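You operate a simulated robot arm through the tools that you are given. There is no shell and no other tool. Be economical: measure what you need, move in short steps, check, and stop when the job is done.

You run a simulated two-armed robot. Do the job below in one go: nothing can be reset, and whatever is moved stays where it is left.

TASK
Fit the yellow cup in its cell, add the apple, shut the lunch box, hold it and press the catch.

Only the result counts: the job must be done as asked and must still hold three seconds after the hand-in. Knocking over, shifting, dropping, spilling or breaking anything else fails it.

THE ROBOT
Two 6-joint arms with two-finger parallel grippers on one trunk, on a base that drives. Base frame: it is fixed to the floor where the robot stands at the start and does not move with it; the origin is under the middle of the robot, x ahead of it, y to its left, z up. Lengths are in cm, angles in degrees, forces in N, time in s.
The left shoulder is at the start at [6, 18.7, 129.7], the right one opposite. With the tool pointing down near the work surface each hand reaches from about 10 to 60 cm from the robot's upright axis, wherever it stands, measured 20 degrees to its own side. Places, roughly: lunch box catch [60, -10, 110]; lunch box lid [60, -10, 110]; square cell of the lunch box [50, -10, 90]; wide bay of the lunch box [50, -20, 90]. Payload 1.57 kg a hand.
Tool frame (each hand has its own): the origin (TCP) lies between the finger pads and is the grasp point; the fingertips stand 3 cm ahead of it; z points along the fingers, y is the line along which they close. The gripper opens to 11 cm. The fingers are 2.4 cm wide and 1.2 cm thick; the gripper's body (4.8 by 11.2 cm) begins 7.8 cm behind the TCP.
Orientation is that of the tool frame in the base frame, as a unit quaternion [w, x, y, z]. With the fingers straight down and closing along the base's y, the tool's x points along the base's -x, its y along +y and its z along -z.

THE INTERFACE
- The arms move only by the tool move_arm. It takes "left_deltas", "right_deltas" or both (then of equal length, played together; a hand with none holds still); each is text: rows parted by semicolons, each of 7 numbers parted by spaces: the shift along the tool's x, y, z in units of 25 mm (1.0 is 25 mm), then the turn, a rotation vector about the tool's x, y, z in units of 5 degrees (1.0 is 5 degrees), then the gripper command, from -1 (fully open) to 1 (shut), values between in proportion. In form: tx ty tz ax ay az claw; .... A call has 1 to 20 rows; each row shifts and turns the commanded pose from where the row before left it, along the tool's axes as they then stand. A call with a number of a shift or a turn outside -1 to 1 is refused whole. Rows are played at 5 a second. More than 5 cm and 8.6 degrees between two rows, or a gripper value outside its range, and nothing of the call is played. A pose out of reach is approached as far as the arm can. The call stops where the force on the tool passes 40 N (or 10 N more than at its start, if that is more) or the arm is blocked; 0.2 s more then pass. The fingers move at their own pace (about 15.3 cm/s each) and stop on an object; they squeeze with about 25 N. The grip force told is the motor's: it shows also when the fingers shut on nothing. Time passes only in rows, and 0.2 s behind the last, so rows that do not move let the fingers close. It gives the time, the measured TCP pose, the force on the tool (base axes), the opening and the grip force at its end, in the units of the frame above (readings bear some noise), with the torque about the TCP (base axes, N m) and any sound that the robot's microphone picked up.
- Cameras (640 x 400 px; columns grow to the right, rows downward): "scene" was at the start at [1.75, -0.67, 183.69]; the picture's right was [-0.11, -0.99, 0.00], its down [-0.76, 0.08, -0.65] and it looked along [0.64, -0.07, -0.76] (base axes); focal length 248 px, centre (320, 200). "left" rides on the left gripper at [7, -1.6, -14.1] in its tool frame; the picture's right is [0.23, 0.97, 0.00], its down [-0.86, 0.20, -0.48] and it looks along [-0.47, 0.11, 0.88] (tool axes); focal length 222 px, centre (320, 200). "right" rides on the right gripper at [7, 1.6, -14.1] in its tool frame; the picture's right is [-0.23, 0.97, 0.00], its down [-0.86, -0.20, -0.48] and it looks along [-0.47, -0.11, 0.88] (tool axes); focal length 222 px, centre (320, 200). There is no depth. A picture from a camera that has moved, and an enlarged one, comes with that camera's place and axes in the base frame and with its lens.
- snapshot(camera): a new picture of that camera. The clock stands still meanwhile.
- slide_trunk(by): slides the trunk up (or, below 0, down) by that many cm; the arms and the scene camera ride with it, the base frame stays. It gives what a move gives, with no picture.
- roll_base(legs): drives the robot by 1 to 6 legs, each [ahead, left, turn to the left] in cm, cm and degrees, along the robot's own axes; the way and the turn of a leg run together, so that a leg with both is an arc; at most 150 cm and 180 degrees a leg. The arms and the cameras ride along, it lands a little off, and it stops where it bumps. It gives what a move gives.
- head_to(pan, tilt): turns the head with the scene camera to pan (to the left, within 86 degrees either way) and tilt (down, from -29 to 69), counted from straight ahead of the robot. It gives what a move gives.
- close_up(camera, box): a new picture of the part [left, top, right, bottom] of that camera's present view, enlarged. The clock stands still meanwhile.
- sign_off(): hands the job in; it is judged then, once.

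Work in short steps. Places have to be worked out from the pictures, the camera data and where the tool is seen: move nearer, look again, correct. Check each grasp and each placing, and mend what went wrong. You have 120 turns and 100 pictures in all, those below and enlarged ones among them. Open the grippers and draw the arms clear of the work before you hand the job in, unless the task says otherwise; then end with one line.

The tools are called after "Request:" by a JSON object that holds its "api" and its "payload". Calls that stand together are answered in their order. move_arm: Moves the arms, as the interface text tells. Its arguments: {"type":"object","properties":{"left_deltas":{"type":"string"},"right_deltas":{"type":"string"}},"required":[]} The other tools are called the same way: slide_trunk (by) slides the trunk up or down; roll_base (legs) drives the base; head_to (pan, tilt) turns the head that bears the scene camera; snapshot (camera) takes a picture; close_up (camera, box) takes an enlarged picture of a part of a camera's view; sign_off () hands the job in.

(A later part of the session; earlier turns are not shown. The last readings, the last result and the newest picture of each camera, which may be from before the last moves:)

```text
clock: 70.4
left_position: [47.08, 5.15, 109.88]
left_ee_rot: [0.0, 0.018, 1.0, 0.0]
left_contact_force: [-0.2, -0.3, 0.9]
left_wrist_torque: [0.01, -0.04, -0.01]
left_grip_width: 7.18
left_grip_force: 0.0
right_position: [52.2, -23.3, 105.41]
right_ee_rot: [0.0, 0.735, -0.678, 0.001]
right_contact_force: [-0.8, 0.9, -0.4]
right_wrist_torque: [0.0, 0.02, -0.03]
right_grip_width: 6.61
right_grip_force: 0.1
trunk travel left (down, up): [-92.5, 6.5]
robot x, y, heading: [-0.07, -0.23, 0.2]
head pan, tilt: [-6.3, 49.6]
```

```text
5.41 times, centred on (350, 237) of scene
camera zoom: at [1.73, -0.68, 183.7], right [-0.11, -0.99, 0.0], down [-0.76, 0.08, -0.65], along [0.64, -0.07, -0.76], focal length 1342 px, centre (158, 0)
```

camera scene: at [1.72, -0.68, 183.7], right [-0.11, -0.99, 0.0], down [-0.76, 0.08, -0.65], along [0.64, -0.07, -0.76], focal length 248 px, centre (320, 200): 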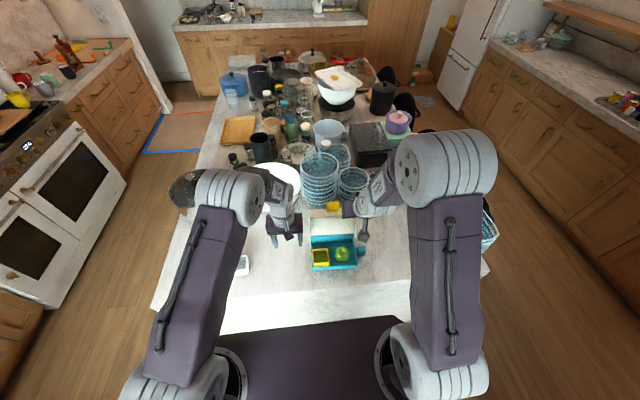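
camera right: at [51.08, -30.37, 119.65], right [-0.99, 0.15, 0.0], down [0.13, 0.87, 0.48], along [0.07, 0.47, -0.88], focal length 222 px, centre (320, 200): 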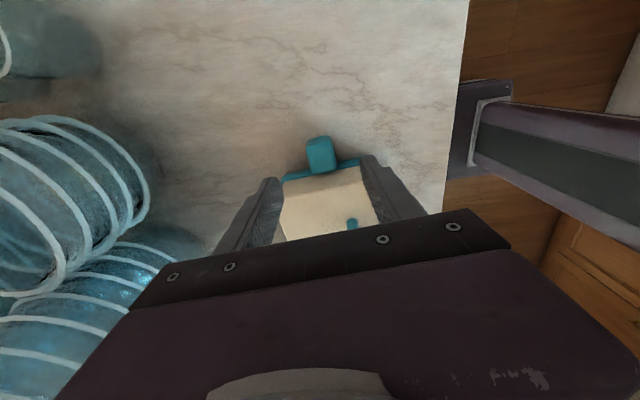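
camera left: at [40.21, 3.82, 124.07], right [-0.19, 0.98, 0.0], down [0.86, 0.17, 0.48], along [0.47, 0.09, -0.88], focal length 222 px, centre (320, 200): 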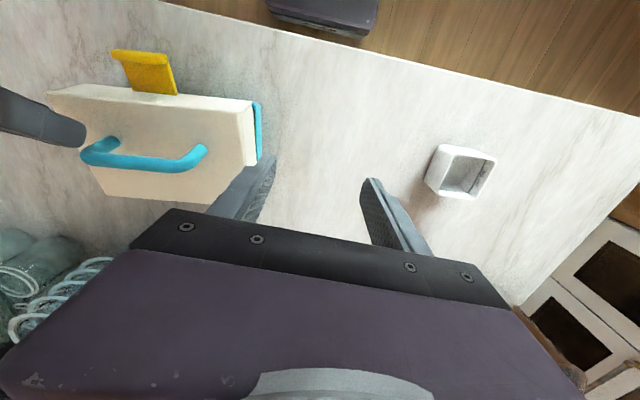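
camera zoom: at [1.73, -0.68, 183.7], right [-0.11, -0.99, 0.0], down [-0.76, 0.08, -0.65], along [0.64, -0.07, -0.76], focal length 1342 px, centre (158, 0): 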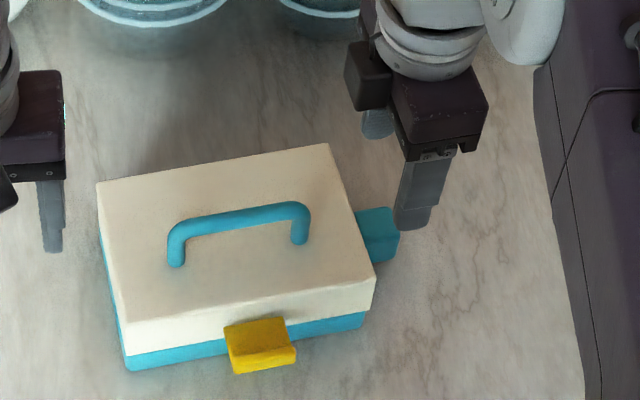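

The lug is at (51.9, -23.0), between the fingers. I descend to just above the counter.

Request:
{"api": "move_arm", "payload": {"right_deltas": "-0.03 0.08 0.6 0 0 0 -0.2;0 0 0.7 0 0 0 -0.2;0 0 0.7 0 0 0 -0.2;0 0 0.7 0 0 0 -0.2;0 0 0.7 0 0 0 -0.2;0 0 0.5 0 0 0 -0.2;0 0 0 0 0 0 -0.2"}}

Request:
{"api": "snapshot", "payload": {"camera": "right"}}

Request:
{"api": "close_up", "payload": {"camera": "scene", "box": [300, 200, 400, 274]}}

```text
clock: 72.0
left_position: [47.04, 5.32, 109.99]
left_ee_rot: [-0.001, 0.018, 1.0, 0.0]
left_contact_force: [0.7, 0.5, 0.8]
left_wrist_torque: [0.01, -0.05, 0.01]
left_grip_width: 7.17
left_grip_force: 0.1
right_position: [51.75, -23.09, 95.71]
right_ee_rot: [0.0, 0.735, -0.678, 0.001]
right_contact_force: [-0.5, 0.6, 0.8]
right_wrist_torque: [-0.01, -0.01, 0.01]
right_grip_width: 6.6
right_grip_force: 0.1
trunk travel left (down, up): [-92.5, 6.5]
robot x, y, heading: [-0.45, 0.06, 0.3]
head pan, tilt: [-6.3, 49.6]
```

```text
29 pictures are left
camera right: at [50.69, -30.15, 109.91], right [-0.99, 0.15, 0.0], down [0.13, 0.87, 0.48], along [0.07, 0.47, -0.88], focal length 222 px, centre (320, 200)
```

right: 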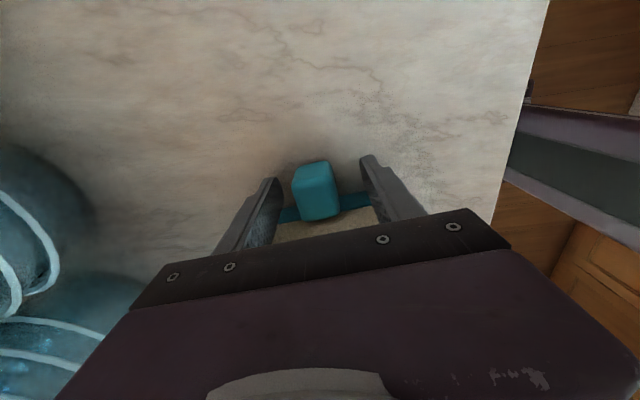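

```text
5.41 times, centred on (350, 237) of scene
camera zoom: at [1.75, -0.66, 183.7], right [-0.11, -0.99, 0.0], down [-0.76, 0.08, -0.65], along [0.64, -0.07, -0.76], focal length 1342 px, centre (158, 0)
```

zoom: 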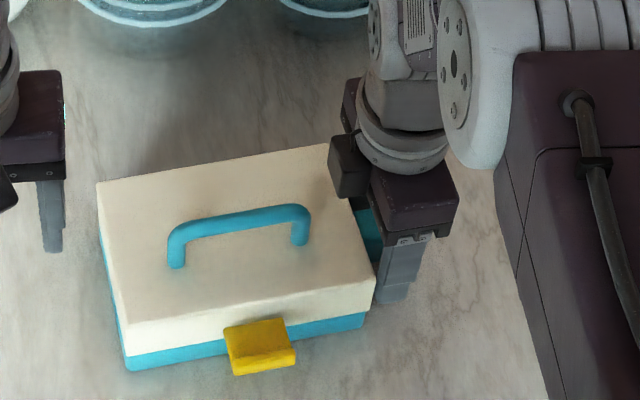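

The lug lies between the fingers, forces nil. I close on it.

Request:
{"api": "move_arm", "payload": {"right_deltas": "0 0 0 0 0 0 0.2;0 0 0 0 0 0 0.5;0 0 0 0 0 0 1;0 0 0 0 0 0 1;0 0 0 0 0 0 1"}}

Request:
{"api": "close_up", "payload": {"camera": "scene", "box": [300, 200, 400, 274]}}

Request:
{"api": "snapshot", "payload": {"camera": "left"}}

```text
clock: 73.2
left_position: [47.1, 5.15, 110.06]
left_ee_rot: [0.0, 0.018, 1.0, 0.0]
left_contact_force: [0.3, 0.3, -0.9]
left_wrist_torque: [0.01, -0.03, -0.02]
left_grip_width: 7.17
left_grip_force: 0.0
right_position: [51.8, -23.15, 95.87]
right_ee_rot: [0.0, 0.735, -0.679, 0.001]
right_contact_force: [1.8, -0.6, 2.0]
right_wrist_torque: [-0.01, 0.21, -0.19]
right_grip_width: 2.96
right_grip_force: 24.9
trunk travel left (down, up): [-92.5, 6.5]
robot x, y, heading: [0.1, 0.14, -0.4]
head pan, tilt: [-6.3, 49.6]
```

```text
5.41 times, centred on (350, 237) of scene
camera zoom: at [1.78, -0.67, 183.7], right [-0.11, -0.99, 0.0], down [-0.76, 0.08, -0.65], along [0.64, -0.07, -0.76], focal length 1342 px, centre (158, 0)
```

zoom: 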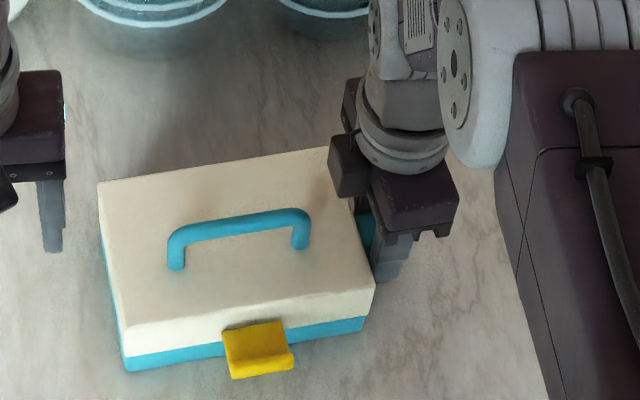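

```text
26 pictures are left
camera left: at [40.21, 3.8, 124.07], right [-0.19, 0.98, 0.0], down [0.86, 0.17, 0.48], along [0.47, 0.09, -0.88], focal length 222 px, centre (320, 200)
```

left: 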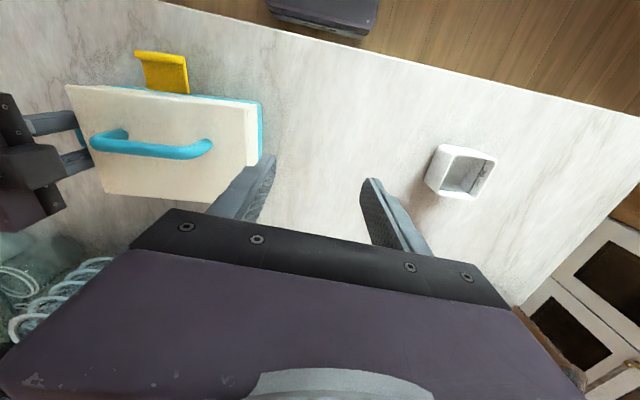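

The right hand holds the lug (2.96 cm, 25 N). The catch flap juts from the lid front at about x 44.7 to 41, y -12.2, z 97. I bring the closed left fingers above its outer part.

Request:
{"api": "move_arm", "payload": {"left_deltas": "0.19 -0.3 0 0 0 -0.4 1;0.19 -0.5 0 0 0 0 1;0.19 -0.7 0 0 0 0 1;0.19 -0.7 0 0 0 0 1;0.19 -0.7 0 0 0 0 1;0.19 -0.7 0 0 0 0 1;0.19 -0.7 0 0 0 0 1;0.19 -0.7 0 0 0 0 1;0.19 -0.7 0 0 0 0 1;0.2 -0.7 0 0 0 0 1;0 -0.56 0 0 0 0 1;0 0 0.8 0 0 0 1;0 0 0.8 0 0 0 1;0 0 0 0 0 0 1"}}

Request:
{"api": "snapshot", "payload": {"camera": "left"}}

Request:
{"api": "close_up", "payload": {"camera": "scene", "box": [300, 200, 400, 274]}}

```text
clock: 76.2
left_position: [42.31, -12.19, 105.96]
left_ee_rot: [-0.001, -0.001, 1.0, 0.001]
left_contact_force: [-0.4, -0.2, 0.2]
left_wrist_torque: [-0.01, -0.03, 0.0]
left_grip_width: 0.0
left_grip_force: 21.0
right_position: [51.83, -22.92, 95.73]
right_ee_rot: [0.0, 0.735, -0.678, 0.001]
right_contact_force: [2.7, 0.0, 4.3]
right_wrist_torque: [0.02, 0.24, -0.11]
right_grip_width: 2.97
right_grip_force: 25.4
trunk travel left (down, up): [-92.5, 6.5]
robot x, y, heading: [0.06, -0.17, 0.1]
head pan, tilt: [-6.3, 49.6]
```

```text
25 pictures are left
camera left: at [35.41, -13.9, 120.04], right [-0.23, 0.97, 0.0], down [0.86, 0.2, 0.48], along [0.47, 0.11, -0.88], focal length 222 px, centre (320, 200)
```

left: 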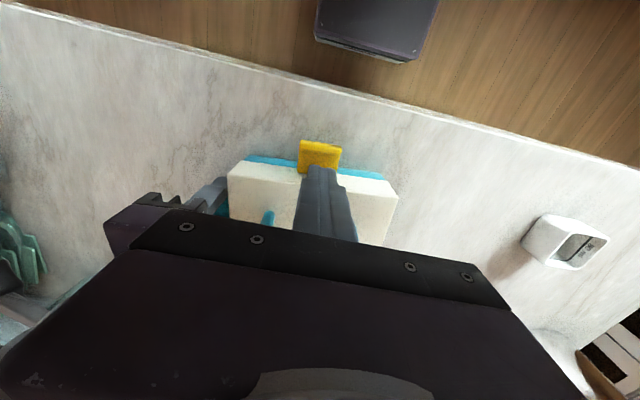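

```text
5.41 times, centred on (350, 237) of scene
camera zoom: at [1.76, -0.67, 183.7], right [-0.11, -0.99, 0.0], down [-0.76, 0.08, -0.65], along [0.64, -0.07, -0.76], focal length 1342 px, centre (158, 0)
```

zoom: 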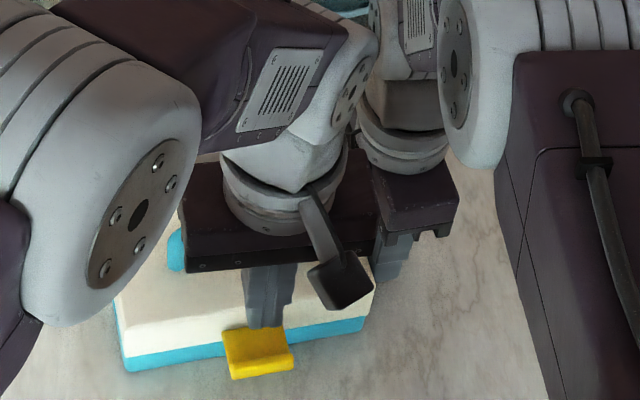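

The fingertip stands over the middle of the flap at (42.3, -12.2). I descend to just above it and then press in small steps.

Request:
{"api": "move_arm", "payload": {"left_deltas": "0 0 0.6 0 0 0 1;0 0 0.6 0 0 0 1;0 0 0.5 0 0 0 1;0 0 0.2 0 0 0 1;0 0 0.2 0 0 0 1;0 0 0.2 0 0 0 1;0 0 0.2 0 0 0 1;0 0 0 0 0 0 1"}}

Request:
{"api": "close_up", "payload": {"camera": "left", "box": [220, 90, 420, 215]}}

```text
clock: 78.0
left_position: [42.24, -12.28, 99.74]
left_ee_rot: [0.001, 0.0, 1.0, 0.0]
left_contact_force: [-0.5, -0.8, 2.0]
left_wrist_torque: [-0.02, -0.01, -0.01]
left_grip_width: 0.0
left_grip_force: 21.7
right_position: [51.7, -23.02, 95.72]
right_ee_rot: [-0.001, 0.735, -0.678, 0.001]
right_contact_force: [3.0, -1.1, 2.9]
right_wrist_torque: [-0.01, 0.07, -0.24]
right_grip_width: 2.95
right_grip_force: 23.9
trunk travel left (down, up): [-92.5, 6.5]
robot x, y, heading: [-0.05, -0.01, -0.1]
head pan, tilt: [-6.3, 49.6]
```

```text
3.20 times, centred on (320, 152) of left
camera zoom: at [35.36, -13.89, 113.88], right [-0.23, 0.97, 0.0], down [0.85, 0.2, 0.48], along [0.47, 0.11, -0.88], focal length 711 px, centre (320, 352)
```

zoom: 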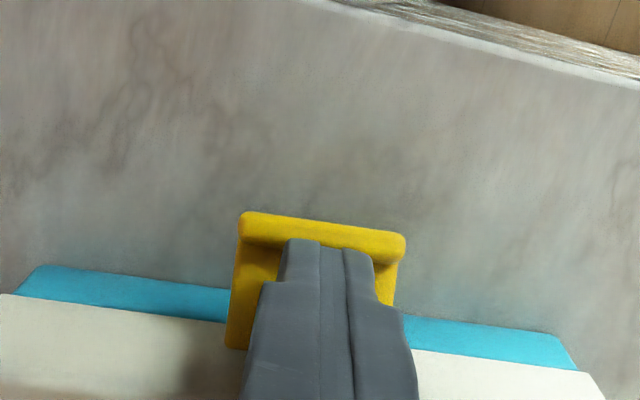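

Contact at 2 N on the flap. I press on downward.

Request:
{"api": "move_arm", "payload": {"left_deltas": "0 0 0.15 0 0 0 1;0 0 0.15 0 0 0 1;0 0 0.15 0 0 0 1;0 0 0.15 0 0 0 1;0 0 0 0 0 0 1"}}

Request:
{"api": "close_up", "payload": {"camera": "left", "box": [220, 90, 420, 215]}}

```text
clock: 79.2
left_position: [42.19, -12.18, 98.24]
left_ee_rot: [0.0, -0.001, 1.0, 0.0]
left_contact_force: [-0.9, 1.0, 0.9]
left_wrist_torque: [0.0, -0.04, 0.01]
left_grip_width: 0.02
left_grip_force: 21.4
right_position: [51.82, -22.97, 95.73]
right_ee_rot: [-0.001, 0.735, -0.678, 0.0]
right_contact_force: [1.7, -0.4, 2.6]
right_wrist_torque: [0.06, 0.13, -0.14]
right_grip_width: 2.97
right_grip_force: 24.9
trunk travel left (down, up): [-92.5, 6.5]
robot x, y, heading: [0.05, 0.06, -0.1]
head pan, tilt: [-6.3, 49.6]
```

```text
3.20 times, centred on (320, 152) of left
camera zoom: at [35.36, -13.91, 112.32], right [-0.23, 0.97, 0.0], down [0.86, 0.2, 0.48], along [0.47, 0.11, -0.88], focal length 711 px, centre (320, 352)
```

zoom: 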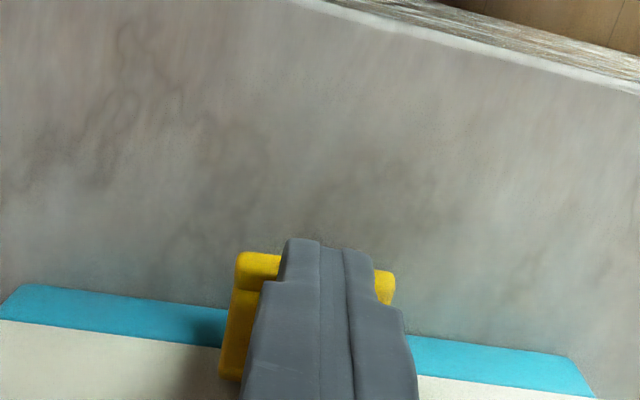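

The flap folds down readily. I lower a little more and then push it toward the tray front until it snaps.

Request:
{"api": "move_arm", "payload": {"left_deltas": "0 0 0.2 0 0 0 1;0.05 0 0.2 0 0 0 1;0 0 0.15 0 0 0 1;0 0 0 0 0 0 1"}}

Request:
{"api": "close_up", "payload": {"camera": "left", "box": [220, 90, 420, 215]}}

```text
clock: 80.1
left_position: [42.52, -12.32, 97.11]
left_ee_rot: [0.005, 0.0, 1.0, -0.004]
left_contact_force: [1.3, 3.3, 7.7]
left_wrist_torque: [0.12, -0.07, 0.01]
left_grip_width: 0.0
left_grip_force: 20.5
right_position: [51.7, -23.03, 95.61]
right_ee_rot: [-0.001, 0.735, -0.678, 0.002]
right_contact_force: [1.0, -1.1, 3.6]
right_wrist_torque: [0.31, 0.3, 0.08]
right_grip_width: 2.99
right_grip_force: 25.1
trunk travel left (down, up): [-92.5, 6.5]
robot x, y, heading: [-0.11, -0.23, -0.0]
head pan, tilt: [-6.3, 49.6]
stopped in row 4 (left hand): the force on the tool passed its limit (the readings are from after the stop); the commanded pose is now the measured one
```

```text
3.20 times, centred on (320, 152) of left
camera zoom: at [35.47, -13.88, 111.26], right [-0.23, 0.97, -0.01], down [0.85, 0.2, 0.49], along [0.48, 0.1, -0.87], focal length 711 px, centre (320, 352)
```

zoom: 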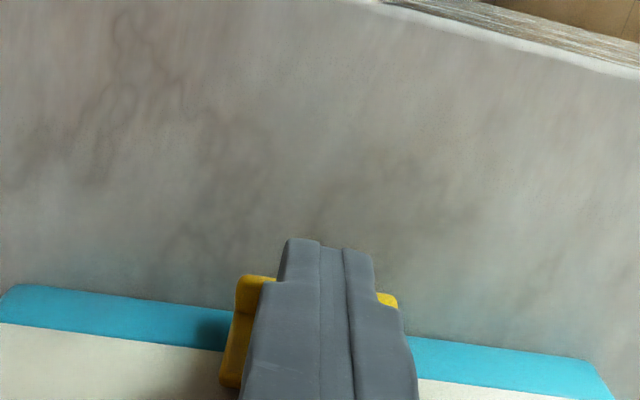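

The finger bottomed on the flap's outer lip. I lift off, move in front of it, and push it in toward the tray.

Request:
{"api": "move_arm", "payload": {"left_deltas": "0 0 -0.3 0 0 0 1;0.5 0 -0.2 0 0 0 1;0.7 0 0 0 0 0 1;0.2 0 0.4 0 0 0 1;0 0 0.4 0 0 0 1;0 0 0 0 0 0 1"}}

Request:
{"api": "close_up", "payload": {"camera": "left", "box": [220, 90, 420, 215]}}

Request:
{"api": "close_up", "payload": {"camera": "scene", "box": [310, 230, 370, 275]}}

```text
clock: 81.5
left_position: [39.06, -12.32, 96.28]
left_ee_rot: [0.005, -0.001, 1.0, -0.003]
left_contact_force: [0.3, -0.7, 0.6]
left_wrist_torque: [0.01, 0.03, 0.0]
left_grip_width: 0.0
left_grip_force: 21.4
right_position: [51.64, -23.03, 95.77]
right_ee_rot: [0.001, 0.736, -0.677, 0.001]
right_contact_force: [1.2, 0.9, 7.9]
right_wrist_torque: [-0.01, 0.07, -0.06]
right_grip_width: 2.99
right_grip_force: 25.0
trunk travel left (down, up): [-92.5, 6.5]
robot x, y, heading: [0.03, 0.16, 0.1]
head pan, tilt: [-6.3, 49.6]
```

```text
3.20 times, centred on (320, 152) of left
camera zoom: at [32.02, -13.83, 110.39], right [-0.23, 0.97, -0.01], down [0.85, 0.2, 0.49], along [0.48, 0.1, -0.87], focal length 711 px, centre (320, 352)
```

zoom: 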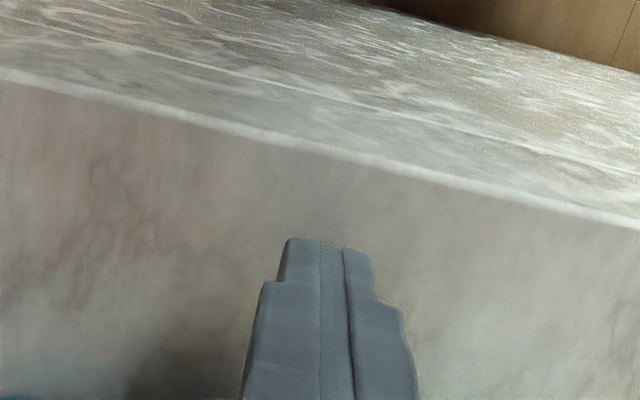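

```text
8.89 times, centred on (340, 252) of scene
camera zoom: at [1.69, -0.55, 183.7], right [-0.11, -0.99, 0.0], down [-0.76, 0.08, -0.65], along [0.65, -0.07, -0.76], focal length 2208 px, centre (142, -267)
```

zoom: 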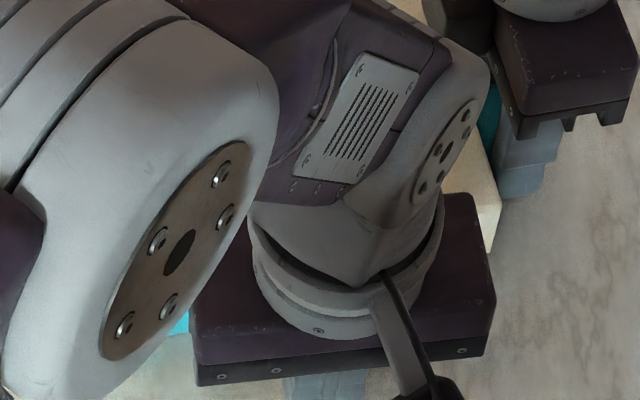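

Now in front at x 39, tip z 93.3. I push toward the box slowly.

Request:
{"api": "move_arm", "payload": {"left_deltas": "-0.3 0 0 0 0 0 1;-0.3 0 0 0 0 0 1;-0.2 0 0 0 0 0 1;-0.2 0 0 0 0 0 1;-0.2 0 0 0 0 0 1;-0.2 0 0 0 0 0 1;-0.15 0 0 0 0 0 1;0 0 0 0 0 0 1"}}

Request:
{"api": "close_up", "payload": {"camera": "left", "box": [220, 90, 420, 215]}}

```text
clock: 83.3
left_position: [42.72, -12.46, 96.24]
left_ee_rot: [0.003, -0.001, 1.0, -0.002]
left_contact_force: [-15.9, 8.1, -1.6]
left_wrist_torque: [0.17, 0.38, 0.13]
left_grip_width: 0.0
left_grip_force: 21.0
right_position: [51.83, -23.14, 95.75]
right_ee_rot: [0.001, 0.735, -0.678, 0.002]
right_contact_force: [14.9, -9.6, 4.7]
right_wrist_torque: [0.07, 0.39, -0.89]
right_grip_width: 3.1
right_grip_force: 25.3
trunk travel left (down, up): [-92.5, 6.5]
robot x, y, heading: [-0.31, 0.44, 0.1]
head pan, tilt: [-6.3, 49.6]
```

```text
3.20 times, centred on (320, 152) of left
camera zoom: at [35.75, -13.93, 110.34], right [-0.23, 0.97, -0.01], down [0.85, 0.2, 0.48], along [0.47, 0.11, -0.87], focal length 711 px, centre (320, 352)
```

zoom: 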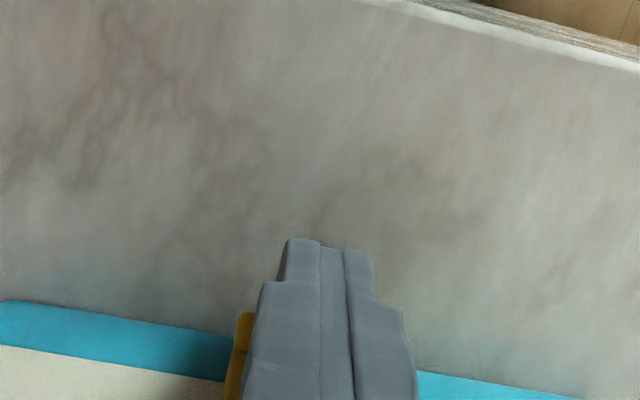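

16 N and no click yet, with the right hand resisting. I push harder in tiny steps.

Request:
{"api": "move_arm", "payload": {"left_deltas": "-0.1 0 0 0 0 0 1;-0.1 0 0 0 0 0 1;-0.1 0 0 0 0 0 1;0 0 0 0 0 0 1"}}

Request:
{"api": "close_up", "payload": {"camera": "left", "box": [220, 90, 420, 215]}}

```text
clock: 84.3
left_position: [43.43, -12.23, 96.44]
left_ee_rot: [0.003, 0.0, 1.0, -0.002]
left_contact_force: [-21.3, 10.3, -1.0]
left_wrist_torque: [0.27, 0.5, 0.07]
left_grip_width: 0.03
left_grip_force: 21.2
right_position: [51.86, -23.21, 95.7]
right_ee_rot: [-0.001, 0.735, -0.678, 0.002]
right_contact_force: [19.7, -13.3, 3.3]
right_wrist_torque: [-0.09, 0.2, -1.03]
right_grip_width: 3.25
right_grip_force: 25.3
trunk travel left (down, up): [-92.5, 6.5]
robot x, y, heading: [0.05, 0.28, -0.3]
head pan, tilt: [-6.3, 49.6]
```

```text
3.20 times, centred on (320, 152) of left
camera zoom: at [36.48, -13.94, 110.47], right [-0.23, 0.97, 0.0], down [0.85, 0.2, 0.48], along [0.47, 0.11, -0.88], focal length 711 px, centre (320, 352)
```

zoom: 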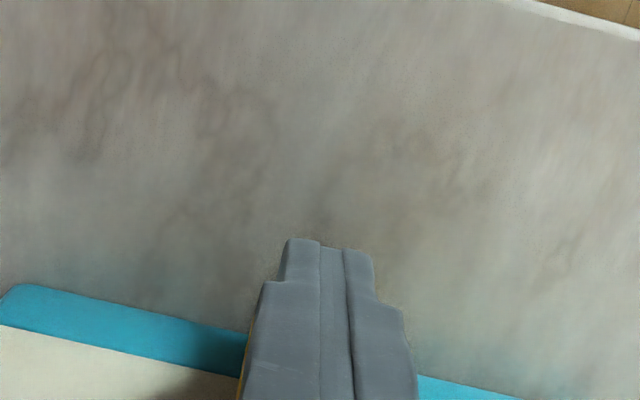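

The box is yielding by turning in the right hand's grip, so I stop, draw the left hand back and inspect the catch.

Request:
{"api": "move_arm", "payload": {"left_deltas": "0.3 0 0 0 0 0 1;0.5 0 0 0 0 0 1;0.3 0.3 -0.5 0 0 0 1;0 0.8 -0.8 0 0 0 1;0 0.8 -0.8 0 0 0 1;0 0.8 -0.8 0 0 0 1;0 0.8 -0.8 0 0 0 1;0 0.8 -0.4 0 0 0 1;0 0.8 0 0 0 0 1;0 0.8 0 0 0 0 1;0 0.8 0 0 0 0 1;0 0 0 0 0 0 1"}}

Request:
{"api": "close_up", "payload": {"camera": "scene", "box": [300, 200, 400, 274]}}

Request:
{"api": "snapshot", "payload": {"camera": "left"}}

```text
clock: 86.9
left_position: [40.7, 4.63, 106.41]
left_ee_rot: [0.005, 0.0, 1.0, -0.004]
left_contact_force: [-0.5, 0.2, -0.3]
left_wrist_torque: [-0.02, 0.02, -0.01]
left_grip_width: 0.0
left_grip_force: 21.1
right_position: [51.77, -23.06, 95.67]
right_ee_rot: [0.0, 0.736, -0.678, 0.001]
right_contact_force: [-0.2, 1.2, 4.1]
right_wrist_torque: [-0.01, 0.01, -0.3]
right_grip_width: 3.19
right_grip_force: 25.3
trunk travel left (down, up): [-92.5, 6.5]
robot x, y, heading: [-0.12, 0.29, 0.1]
head pan, tilt: [-6.3, 49.6]
```

```text
5.41 times, centred on (350, 237) of scene
camera zoom: at [1.7, -0.65, 183.69], right [-0.11, -0.99, 0.0], down [-0.76, 0.08, -0.65], along [0.64, -0.07, -0.76], focal length 1342 px, centre (158, 0)
```

zoom: 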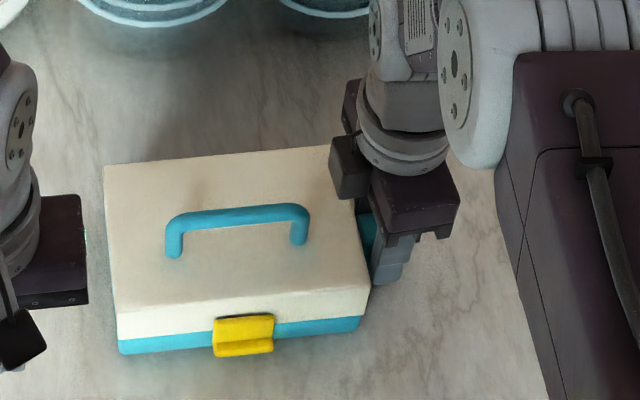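

```text
15 pictures are left
camera left: at [33.74, 3.0, 120.48], right [-0.23, 0.97, -0.01], down [0.85, 0.2, 0.49], along [0.48, 0.1, -0.87], focal length 222 px, centre (320, 200)
```

left: 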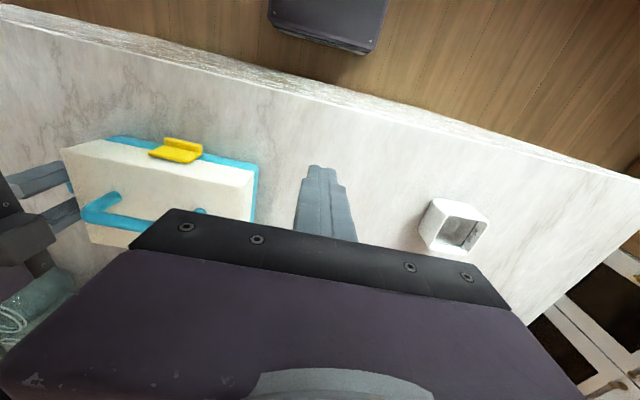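

I enlarge the catch to judge how far it has folded.

Request:
{"api": "close_up", "payload": {"camera": "scene", "box": [316, 246, 364, 270]}}

Request:
{"api": "close_up", "payload": {"camera": "left", "box": [50, 110, 270, 250]}}

```text
13.33 times, centred on (340, 258) of scene
camera zoom: at [1.7, -0.65, 183.69], right [-0.11, -0.99, 0.0], down [-0.76, 0.08, -0.65], along [0.64, -0.07, -0.76], focal length 3312 px, centre (53, -573)
```

zoom: 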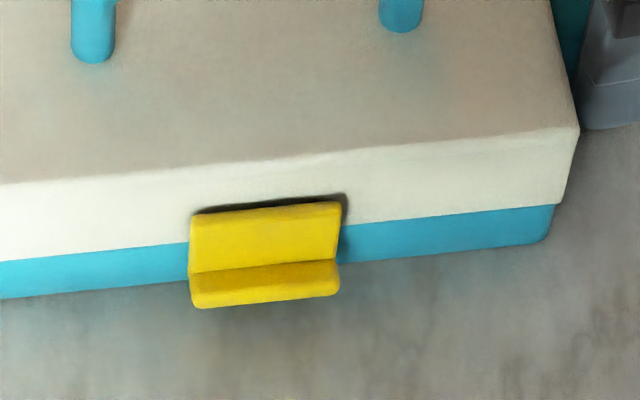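

```text
2.86 times, centred on (160, 180) of left
camera zoom: at [33.74, 3.0, 120.48], right [-0.23, 0.97, -0.01], down [0.85, 0.2, 0.49], along [0.48, 0.1, -0.87], focal length 635 px, centre (777, 257)
```

zoom: 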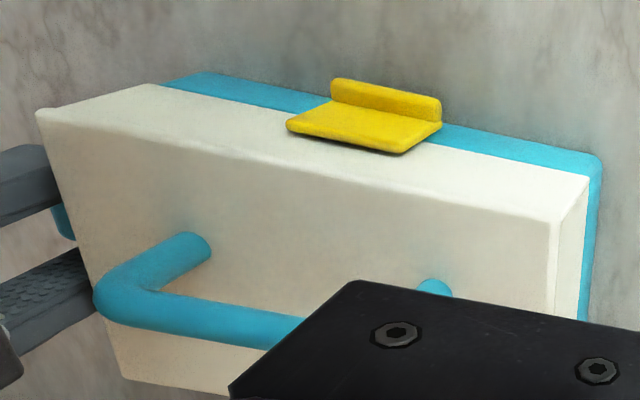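

The catch plate has folded almost flat against the front, but no snap was heard. The side lug gives too little hold against turning. I'll hold the top handle instead (bar at about x 49.5, y -7 to -16, z 103), in line with the catch. First I release the lug and raise the right hand.

Request:
{"api": "move_arm", "payload": {"right_deltas": "0 0 0 0 0 0 0.1;0 0 0 0 0 0 -0.2;0 0 0 0 0 0 -0.2;0 0 -0.3 0 0 0 -0.2;0 0 -0.7 0 0 0 -0.2;0 0 -0.8 0 0 0 -0.2;0 0 -0.8 0 0 0 -0.2;0 0 -0.8 0 0 0 -0.2;0 0 -0.8 0 0 0 -0.2;0 0 -0.8 0 0 0 -0.2;0 0 -0.8 0 0 0 -0.2;0 0 -0.8 0 0 0 -0.2;0 0 0 0 0 0 -0.2"}}

```text
clock: 89.7
left_position: [40.73, 4.6, 106.39]
left_ee_rot: [0.005, 0.0, 1.0, -0.004]
left_contact_force: [0.8, -0.1, 0.3]
left_wrist_torque: [-0.01, 0.0, -0.01]
left_grip_width: 0.0
left_grip_force: 21.5
right_position: [51.7, -23.06, 112.25]
right_ee_rot: [0.0, 0.736, -0.677, 0.0]
right_contact_force: [0.1, -0.4, 0.0]
right_wrist_torque: [0.01, 0.01, 0.0]
right_grip_width: 6.6
right_grip_force: 0.0
trunk travel left (down, up): [-92.5, 6.5]
robot x, y, heading: [0.05, 0.16, 0.1]
head pan, tilt: [-6.3, 49.6]
```

Clear. I move it above the handle, correcting the yaw, and look.

Request:
{"api": "move_arm", "payload": {"right_deltas": "-0.71 0.082 0 0 0 0 -0.2;-0.71 0.082 0 0 0 0 -0.2;-0.71 0.082 0 0 0 0 -0.2;-0.71 0.082 0 0 0 0 -0.2;-0.71 0.082 0 0 0 0 -0.2;-0.71 0.082 0 0 0 0 -0.2;0 0 0 0 0 0.9 -0.2;0 0 0 0 0 0 -0.2"}}

Request:
{"api": "snapshot", "payload": {"camera": "right"}}

```text
clock: 91.5
left_position: [40.83, 4.57, 106.37]
left_ee_rot: [0.006, 0.0, 1.0, -0.003]
left_contact_force: [-0.4, -0.1, 0.4]
left_wrist_torque: [0.01, 0.0, 0.0]
left_grip_width: 0.0
left_grip_force: 21.2
right_position: [49.71, -12.49, 112.15]
right_ee_rot: [0.0, 0.707, -0.707, 0.001]
right_contact_force: [-0.3, -0.6, 0.8]
right_wrist_torque: [-0.03, 0.04, -0.03]
right_grip_width: 6.61
right_grip_force: 0.1
trunk travel left (down, up): [-92.5, 6.5]
robot x, y, heading: [-0.16, 0.15, -0.1]
head pan, tilt: [-6.3, 49.6]
```

```text
12 pictures are left
camera right: at [48.02, -19.52, 126.33], right [-0.97, 0.22, 0.0], down [0.2, 0.86, 0.48], along [0.11, 0.47, -0.88], focal length 222 px, centre (320, 200)
```

right: 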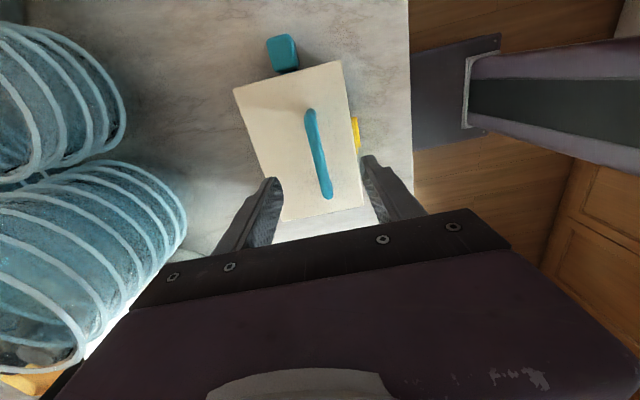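

The handle bar lies at x≈49.75, right under the hand. I descend around it so the tips come just above the lid, then close on the bar.

Request:
{"api": "move_arm", "payload": {"right_deltas": "0 0 0.6 0 0 0 -0.2;0 0 0.7 0 0 0 -0.2;0 0 0.7 0 0 0 -0.2;0 0 0.7 0 0 0 -0.2;0 0 0.6 0 0 0 -0.2;0 0 0.4 0 0 0 -0.2;0 0 0 0 0 0 0.3;0 0 0 0 0 0 0.7;0 0 0 0 0 0 1;0 0 0 0 0 0 1;0 0 0 0 0 0 1"}}

Request:
{"api": "snapshot", "payload": {"camera": "right"}}

```text
clock: 93.9
left_position: [40.89, 4.65, 106.38]
left_ee_rot: [0.005, 0.0, 1.0, -0.004]
left_contact_force: [-0.2, 0.2, -1.0]
left_wrist_torque: [0.02, -0.03, -0.01]
left_grip_width: 0.0
left_grip_force: 21.9
right_position: [49.67, -12.32, 102.91]
right_ee_rot: [0.001, 0.708, -0.706, 0.001]
right_contact_force: [0.5, 0.3, 0.5]
right_wrist_torque: [0.04, 0.01, 0.01]
right_grip_width: 1.23
right_grip_force: 25.9
trunk travel left (down, up): [-92.5, 6.5]
robot x, y, heading: [0.07, -0.01, 0.3]
head pan, tilt: [-6.3, 49.6]
```

```text
11 pictures are left
camera right: at [48.06, -19.51, 117.04], right [-0.97, 0.22, 0.0], down [0.2, 0.86, 0.48], along [0.11, 0.47, -0.88], focal length 222 px, centre (320, 200)
```

right: 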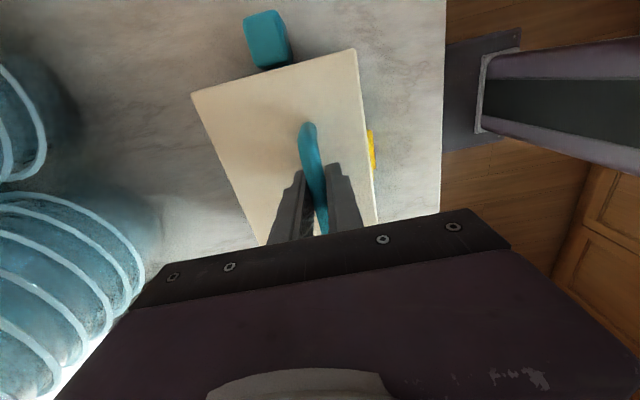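

The handle is gripped (1.23 cm, 26 N). I press down a little to preload the lid and box.

Request:
{"api": "move_arm", "payload": {"right_deltas": "0 0 0.1 0 0 0 1;0 0 0.1 0 0 0 1;0 0 0.1 0 0 0 1;0 0 0 0 0 0 1"}}

```text
clock: 94.9
left_position: [40.54, 4.49, 106.39]
left_ee_rot: [0.006, 0.0, 1.0, -0.003]
left_contact_force: [0.4, -0.4, 0.8]
left_wrist_torque: [-0.01, 0.03, -0.02]
left_grip_width: 0.02
left_grip_force: 22.0
right_position: [49.64, -12.39, 102.25]
right_ee_rot: [-0.001, 0.708, -0.706, 0.003]
right_contact_force: [7.3, -3.0, 33.1]
right_wrist_torque: [0.05, -0.27, -0.01]
right_grip_width: 1.22
right_grip_force: 24.3
trunk travel left (down, up): [-92.5, 6.5]
robot x, y, heading: [-0.03, -0.04, -0.1]
head pan, tilt: [-6.3, 49.6]
```

Preload of 33 N; I ease it a touch. Meanwhile I bring the left hand round in front, tilted 30° so that it stays clear of the right hand.

Request:
{"api": "move_arm", "payload": {"left_deltas": "0.8 0 0 0 0 0 1;0.8 0 0 0 0 0 1;0 -0.81 0 0 -1 0 1;0 -0.81 0 0 -1 0 1;0 -0.81 0 0 -1 0 1;0 -0.81 0 0 -1 0 1;0 -0.81 0 0 -1 0 1;0 -0.81 0 0 -1 0 1;0 -0.81 0 0 0 0 1;0 -0.81 0 0 0 0 1;0 0 0 0 0 0 1", "right_deltas": "0 0 -0.02 0 0 0 1;0 0 -0.02 0 0 0 1;0 0 0 0 0 0 1;0 0 0 0 0 0 1;0 0 0 0 0 0 1;0 0 0 0 0 0 1;0 0 0 0 0 0 1;0 0 0 0 0 0 1;0 0 0 0 0 0 1;0 0 0 0 0 0 1;0 0 0 0 0 0 1"}}

```text
clock: 97.3
left_position: [36.67, -7.06, 106.11]
left_ee_rot: [0.203, 0.001, 0.979, 0.019]
left_contact_force: [1.2, -0.4, -0.5]
left_wrist_torque: [0.02, 0.04, -0.01]
left_grip_width: 0.01
left_grip_force: 20.7
left hand out of reach, approached as far as the arm can: row 4, 5, 6
right_position: [49.53, -12.44, 102.31]
right_ee_rot: [0.0, 0.708, -0.706, 0.001]
right_contact_force: [10.3, -0.8, 26.1]
right_wrist_torque: [0.24, -0.25, 0.02]
right_grip_width: 1.25
right_grip_force: 25.0
trunk travel left (down, up): [-92.5, 6.5]
robot x, y, heading: [-0.09, 0.19, -0.1]
head pan, tilt: [-6.3, 49.6]
```

The left hand reached 23° tilt, which suffices. I move it to in front of the catch, tip near the counter.

Request:
{"api": "move_arm", "payload": {"left_deltas": "0.103 -0.257 0.6 0 0 0 1;0.103 -0.257 0.6 0 0 0 1;0.103 -0.257 0.6 0 0 0 1;0.103 -0.257 0.6 0 0 0 1;0.103 -0.257 0.6 0 0 0 1;0.103 -0.257 0.6 0 0 0 1;0.103 -0.257 0.55 0 0 0 1;0 0 0 0 0 0 1"}}

Request:
{"api": "snapshot", "payload": {"camera": "left"}}

```text
clock: 99.1
left_position: [39.28, -11.21, 95.69]
left_ee_rot: [0.203, -0.001, 0.979, 0.021]
left_contact_force: [-0.1, 0.3, -0.2]
left_wrist_torque: [0.0, -0.01, -0.04]
left_grip_width: 0.0
left_grip_force: 21.4
right_position: [49.55, -12.44, 102.21]
right_ee_rot: [0.0, 0.708, -0.706, 0.0]
right_contact_force: [9.0, -0.6, 25.1]
right_wrist_torque: [0.11, -0.11, -0.01]
right_grip_width: 1.22
right_grip_force: 24.7
trunk travel left (down, up): [-92.5, 6.5]
robot x, y, heading: [0.17, -0.16, -0.2]
head pan, tilt: [-6.3, 49.6]
```

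```text
10 pictures are left
camera left: at [27.37, -13.37, 105.79], right [-0.22, 0.97, -0.05], down [0.59, 0.17, 0.79], along [0.78, 0.14, -0.61], focal length 222 px, centre (320, 200)
```

left: 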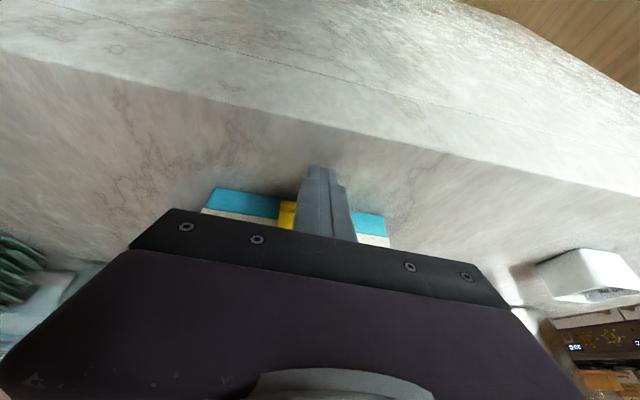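

The finger lines up with the catch (y -11.2 against -11.6). I push forward toward it while the right hand holds.

Request:
{"api": "move_arm", "payload": {"left_deltas": "-0.18 -0.05 0.08 0 0 0 1;-0.18 -0.05 0.08 0 0 0 1;-0.18 -0.05 0.08 0 0 0 1;-0.18 0 0.08 0 0 0 1;-0.1 0 0.04 0 0 0 1;-0.1 0 0.04 0 0 0 1;-0.1 0 0.04 0 0 0 1;0 0 0 0 0 0 1"}}

```text
clock: 100.9
left_position: [41.72, -11.53, 95.54]
left_ee_rot: [0.203, 0.001, 0.979, 0.02]
left_contact_force: [-24.0, -2.2, -4.1]
left_wrist_torque: [-0.17, 0.65, -0.06]
left_grip_width: 0.01
left_grip_force: 21.4
right_position: [49.52, -12.52, 102.45]
right_ee_rot: [-0.002, 0.708, -0.706, 0.002]
right_contact_force: [17.3, 2.4, 14.3]
right_wrist_torque: [-0.05, -0.47, -0.46]
right_grip_width: 1.25
right_grip_force: 25.0
trunk travel left (down, up): [-92.5, 6.5]
robot x, y, heading: [0.07, -0.07, 0.2]
head pan, tilt: [-6.3, 49.6]
```

24 N, firmly held this time. I push further in small steps.

Request:
{"api": "move_arm", "payload": {"left_deltas": "-0.09 0 0.04 0 0 0 1;-0.09 0 0.04 0 0 0 1;0 0 0 0 0 0 1"}}

```text
clock: 101.7
left_position: [42.24, -11.44, 95.59]
left_ee_rot: [0.203, 0.001, 0.979, 0.02]
left_contact_force: [-29.9, -2.8, -15.9]
left_wrist_torque: [-0.12, 1.04, -0.03]
left_grip_width: 0.01
left_grip_force: 21.3
right_position: [49.88, -12.47, 102.51]
right_ee_rot: [-0.004, 0.707, -0.707, 0.003]
right_contact_force: [22.0, -0.3, 27.0]
right_wrist_torque: [-0.13, -0.43, -0.6]
right_grip_width: 1.25
right_grip_force: 25.1
trunk travel left (down, up): [-92.5, 6.5]
robot x, y, heading: [-0.13, 0.12, 0.0]
head pan, tilt: [-6.3, 49.6]
```

34 N in total and still no click. I push a little more, within the force limit.

Request:
{"api": "move_arm", "payload": {"left_deltas": "-0.06 0 0.0 0 0 0 1;-0.06 0 0 0 0 0 1;0 0 0 0 0 0 1"}}

Request:
{"api": "close_up", "payload": {"camera": "left", "box": [180, 140, 420, 290]}}

```text
clock: 102.5
left_position: [42.46, -11.39, 95.81]
left_ee_rot: [0.202, 0.001, 0.979, 0.021]
left_contact_force: [-31.6, -1.3, -18.2]
left_wrist_torque: [-0.05, 1.11, -0.01]
left_grip_width: 0.0
left_grip_force: 21.2
right_position: [49.82, -12.52, 102.61]
right_ee_rot: [-0.006, 0.708, -0.706, 0.005]
right_contact_force: [24.5, 0.7, 27.5]
right_wrist_torque: [0.01, -0.59, -0.46]
right_grip_width: 1.26
right_grip_force: 25.1
trunk travel left (down, up): [-92.5, 6.5]
robot x, y, heading: [0.21, -0.18, -0.4]
head pan, tilt: [-6.3, 49.6]
```

```text
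2.67 times, centred on (300, 215) of left
camera zoom: at [30.63, -13.6, 105.87], right [-0.22, 0.98, -0.05], down [0.59, 0.17, 0.79], along [0.78, 0.14, -0.62], focal length 592 px, centre (373, 160)
```

zoom: 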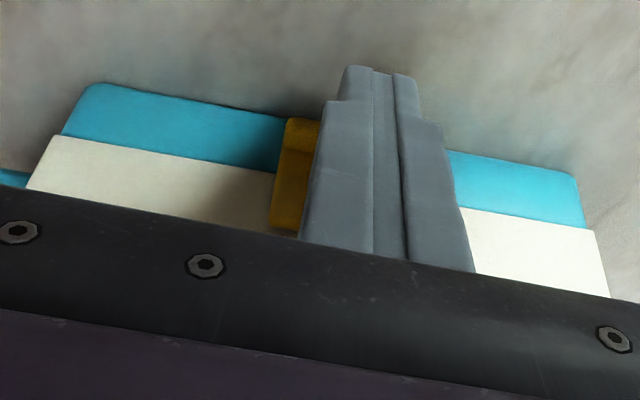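

The plate is hard against the front at 32 N, so it may already be home without a sound. I draw the left hand back and test by lifting the handle slightly.

Request:
{"api": "move_arm", "payload": {"left_deltas": "0.3 0 -0.1 0 0 0 1;0.5 0 -0.2 0 0 0 1;0.4 0 -0.6 0 0 0 1;0 0.7 -0.7 0 0 0 1;0 0.8 -0.7 0 0 0 1;0 0.8 0 0 0 0 1;0 0.8 0 0 0 0 1;0 0.8 0 0 0 0 1;0 0.8 0 0 0 0 1;0 0 0 0 0 0 1"}}

Request:
{"api": "close_up", "payload": {"camera": "scene", "box": [316, 240, 372, 272]}}

```text
clock: 104.7
left_position: [38.47, -0.61, 100.76]
left_ee_rot: [0.201, 0.0, 0.979, 0.023]
left_contact_force: [-0.1, 0.8, -0.4]
left_wrist_torque: [0.06, 0.03, 0.0]
left_grip_width: 0.0
left_grip_force: 21.5
left hand out of reach, approached as far as the arm can: row 9
right_position: [49.76, -12.35, 102.44]
right_ee_rot: [-0.001, 0.708, -0.706, 0.003]
right_contact_force: [16.0, 1.3, 32.8]
right_wrist_torque: [0.05, 0.04, -0.05]
right_grip_width: 1.22
right_grip_force: 24.9
trunk travel left (down, up): [-92.5, 6.5]
robot x, y, heading: [0.03, -0.13, -0.1]
head pan, tilt: [-6.3, 49.6]
```

```text
11.43 times, centred on (344, 256) of scene
camera zoom: at [1.63, -0.48, 183.7], right [-0.11, -0.99, 0.0], down [-0.76, 0.08, -0.65], along [0.65, -0.07, -0.76], focal length 2838 px, centre (46, -440)
```

zoom: 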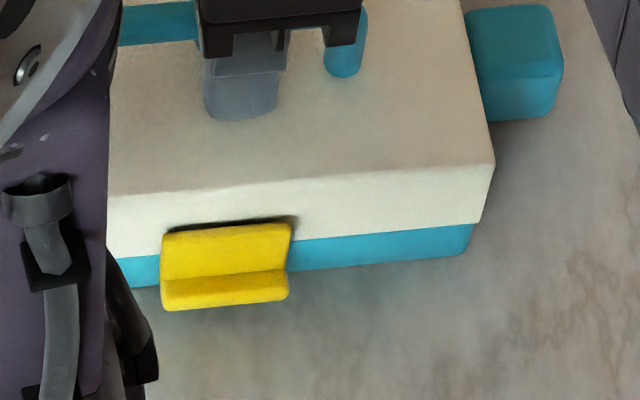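

The plate now computes as vertical, flush with the front. I lift the handle about a centimetre to test whether the tray comes along.

Request:
{"api": "move_arm", "payload": {"right_deltas": "0 0 -0.1 0 0 0 1;0 0 -0.1 0 0 0 1;0 0 -0.1 0 0 0 1;0 0 -0.1 0 0 0 1;0 0 -0.1 0 0 0 1;0 0 -0.1 0 0 0 1;0 0 0 0 0 0 1"}}

Request:
{"api": "close_up", "payload": {"camera": "scene", "box": [316, 240, 372, 272]}}

```text
clock: 106.3
left_position: [38.66, -0.97, 100.59]
left_ee_rot: [0.201, -0.001, 0.979, 0.025]
left_contact_force: [0.4, -0.5, -0.1]
left_wrist_torque: [-0.04, 0.03, 0.01]
left_grip_width: 0.0
left_grip_force: 21.5
right_position: [49.59, -12.5, 103.63]
right_ee_rot: [0.001, 0.708, -0.706, 0.0]
right_contact_force: [-0.3, 0.2, -5.7]
right_wrist_torque: [0.0, 0.12, 0.01]
right_grip_width: 1.23
right_grip_force: 25.0
trunk travel left (down, up): [-92.5, 6.5]
robot x, y, heading: [-0.04, 0.1, 0.1]
head pan, tilt: [-6.3, 49.6]
```

```text
11.43 times, centred on (344, 256) of scene
camera zoom: at [1.87, -0.67, 183.69], right [-0.11, -0.99, 0.0], down [-0.76, 0.08, -0.65], along [0.64, -0.07, -0.76], focal length 2838 px, centre (46, -440)
```

zoom: 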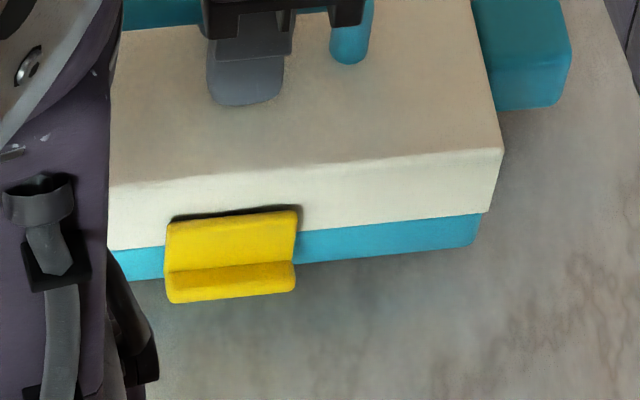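

The whole box, tray and lug included, rose together with 5.7 N of weight and no gap opened, so the catch is latched. I set it down gently.

Request:
{"api": "move_arm", "payload": {"right_deltas": "0 0 0.08 0 0 0 1;0 0 0.08 0 0 0 1;0 0 0.08 0 0 0 1;0 0 0.06 0 0 0 1;0 0 0 0 0 0 1"}}

```text
clock: 107.5
left_position: [38.69, -0.8, 100.55]
left_ee_rot: [0.202, 0.0, 0.979, 0.025]
left_contact_force: [0.6, 0.0, 0.2]
left_wrist_torque: [-0.01, -0.02, 0.0]
left_grip_width: 0.06
left_grip_force: 21.2
right_position: [49.66, -12.46, 103.03]
right_ee_rot: [0.001, 0.709, -0.706, 0.0]
right_contact_force: [-0.1, -0.4, -5.6]
right_wrist_torque: [0.0, 0.06, 0.0]
right_grip_width: 1.22
right_grip_force: 25.5
trunk travel left (down, up): [-92.5, 6.5]
robot x, y, heading: [0.2, 0.31, 0.2]
head pan, tilt: [-6.3, 49.6]
```

Still carrying the weight; I lower a little more until it rests.

Request:
{"api": "move_arm", "payload": {"right_deltas": "0 0 0.06 0 0 0 1;0 0 0.06 0 0 0 1;0 0 0.06 0 0 0 1;0 0 0.04 0 0 0 1;0 0 0 0 0 0 1"}}

```text
clock: 108.7
left_position: [38.58, -0.86, 100.69]
left_ee_rot: [0.201, 0.0, 0.979, 0.024]
left_contact_force: [-0.2, 1.5, 0.0]
left_wrist_torque: [0.01, -0.06, 0.0]
left_grip_width: 0.0
left_grip_force: 21.4
right_position: [49.59, -12.53, 102.4]
right_ee_rot: [0.001, 0.709, -0.705, 0.0]
right_contact_force: [-0.7, -1.2, -0.8]
right_wrist_torque: [-0.52, 0.0, -0.05]
right_grip_width: 1.23
right_grip_force: 24.6
trunk travel left (down, up): [-92.5, 6.5]
robot x, y, heading: [0.01, 0.36, 0.0]
head pan, tilt: [-6.3, 49.6]
```

The box rests. I settle it a hair more, open the right hand to clear the bar, raise it and move off to the right, and also lift the left hand away.

Request:
{"api": "move_arm", "payload": {"right_deltas": "0 0 0.04 0 0 0 1;0 0 0 0 0 0 1;0 0 0 0 0 0 0.3;0 0 0 0 0 0 -0.1;0 0 0 0 0 0 -0.1;0 0 -0.2 0 0 0 -0.1;0 0 -0.5 0 0 0 -0.1;0 0 -0.8 0 0 0 -0.1;0 0 -0.8 0 0 0 -0.1;0 0 -0.8 0 0 0 -0.1;0 0 -0.8 0 0 0 -0.1;0.5 0 -0.4 0 0 0 -0.1;0.8 0 0 0 0 0 -0.1;0.8 0 0 0 0 0 -0.1;0.8 0 0 0 0 0 -0.1;0.8 0 0 0 0 0 -0.1;0 0 0 0 0 0 -0.1", "left_deltas": "0 0 0 0 0 0 1;0 0 0 0 0 0 1;0 0 0 0 0 0 1;0 0 0 0 0 0 1;0 0 0 0 0 0 1;0 0 -0.5 0 0 0 1;0 0 -0.5 0 0 0 1;0 0 -0.5 0 0 0 1;0 0 -0.5 0 0 0 1;-0.3 0.5 -0.3 0 0 0 1;-0.3 0.5 0 0 0 0 1;-0.3 0.5 0 0 0 0 0;0 0.5 0 0 0 0 -1;0 0.5 0 0 0 0 -1;0 0.5 0 0 0 0 -1;0 0 0 0 0 0 -1;0 0 0 0 0 0 -1"}}

Request:
{"api": "close_up", "payload": {"camera": "scene", "box": [290, 200, 390, 274]}}

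Request:
{"api": "snapshot", "payload": {"camera": "scene"}}

```text
clock: 112.3
left_position: [39.44, 5.65, 107.93]
left_ee_rot: [0.201, 0.0, 0.979, 0.023]
left_contact_force: [-0.1, 0.3, 0.4]
left_wrist_torque: [-0.01, 0.05, -0.03]
left_grip_width: 11.01
left_grip_force: 0.1
left hand out of reach, approached as far as the arm can: row 14, 15
right_position: [49.63, -21.73, 112.99]
right_ee_rot: [0.001, 0.708, -0.706, 0.0]
right_contact_force: [-0.4, 0.1, 0.8]
right_wrist_torque: [0.0, -0.02, -0.06]
right_grip_width: 6.06
right_grip_force: 0.1
trunk travel left (down, up): [-92.5, 6.5]
robot x, y, heading: [0.03, -0.04, 0.3]
head pan, tilt: [-6.3, 49.6]
```

```text
5.41 times, centred on (340, 237) of scene
camera zoom: at [1.77, -0.67, 183.7], right [-0.11, -0.99, 0.0], down [-0.76, 0.08, -0.65], along [0.64, -0.07, -0.76], focal length 1342 px, centre (212, 0)
```

zoom: 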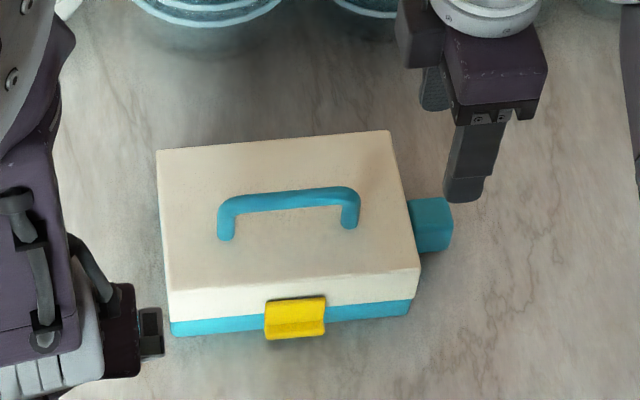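

```text
5 pictures are left
camera scene: at [1.77, -0.67, 183.7], right [-0.11, -0.99, 0.0], down [-0.76, 0.08, -0.65], along [0.64, -0.07, -0.76], focal length 248 px, centre (320, 200)
```

scene: 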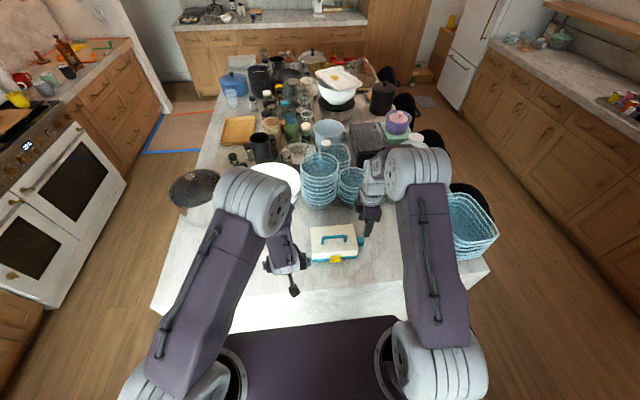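

The box stands shut with the catch down, and nothing else appears disturbed. I draw both arms further clear with open grippers.

Request:
{"api": "move_arm", "payload": {"right_deltas": "0.5 0 -0.7 0 0 0 -1;0.7 0 -0.7 0 0 0 -1;0.7 0 -0.7 0 0 0 -1;0.5 0 -0.7 0 0 0 -1;0 0 0 0 0 0 -1", "left_deltas": "0 0.2 -0.8 0 0 0 -1;0 0.4 -0.8 0 0 0 -1;0 0.6 -0.8 0 0 0 -1;0 0.6 -0.6 0 0 0 -1;0 0 0 0 0 0 -1"}}

Request:
{"api": "close_up", "payload": {"camera": "scene", "box": [220, 170, 420, 295]}}

```text
clock: 113.5
left_position: [36.44, 9.85, 114.98]
left_ee_rot: [0.203, 0.001, 0.979, 0.021]
left_contact_force: [0.1, 0.5, 0.4]
left_wrist_torque: [-0.03, 0.02, 0.02]
left_grip_width: 10.99
left_grip_force: 0.0
right_position: [49.6, -27.73, 120.33]
right_ee_rot: [0.0, 0.709, -0.706, 0.001]
right_contact_force: [0.4, 0.4, 0.6]
right_wrist_torque: [0.03, -0.02, -0.01]
right_grip_width: 11.01
right_grip_force: 0.1
trunk travel left (down, up): [-92.5, 6.5]
robot x, y, heading: [-0.03, 0.02, -0.1]
head pan, tilt: [-6.3, 49.6]
```

```text
3.20 times, centred on (320, 232) of scene
camera zoom: at [1.76, -0.7, 183.69], right [-0.11, -0.99, 0.0], down [-0.76, 0.08, -0.65], along [0.64, -0.07, -0.76], focal length 795 px, centre (320, 96)
```

zoom: 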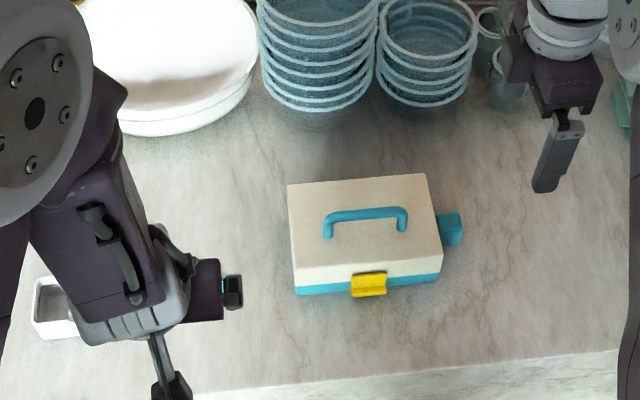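

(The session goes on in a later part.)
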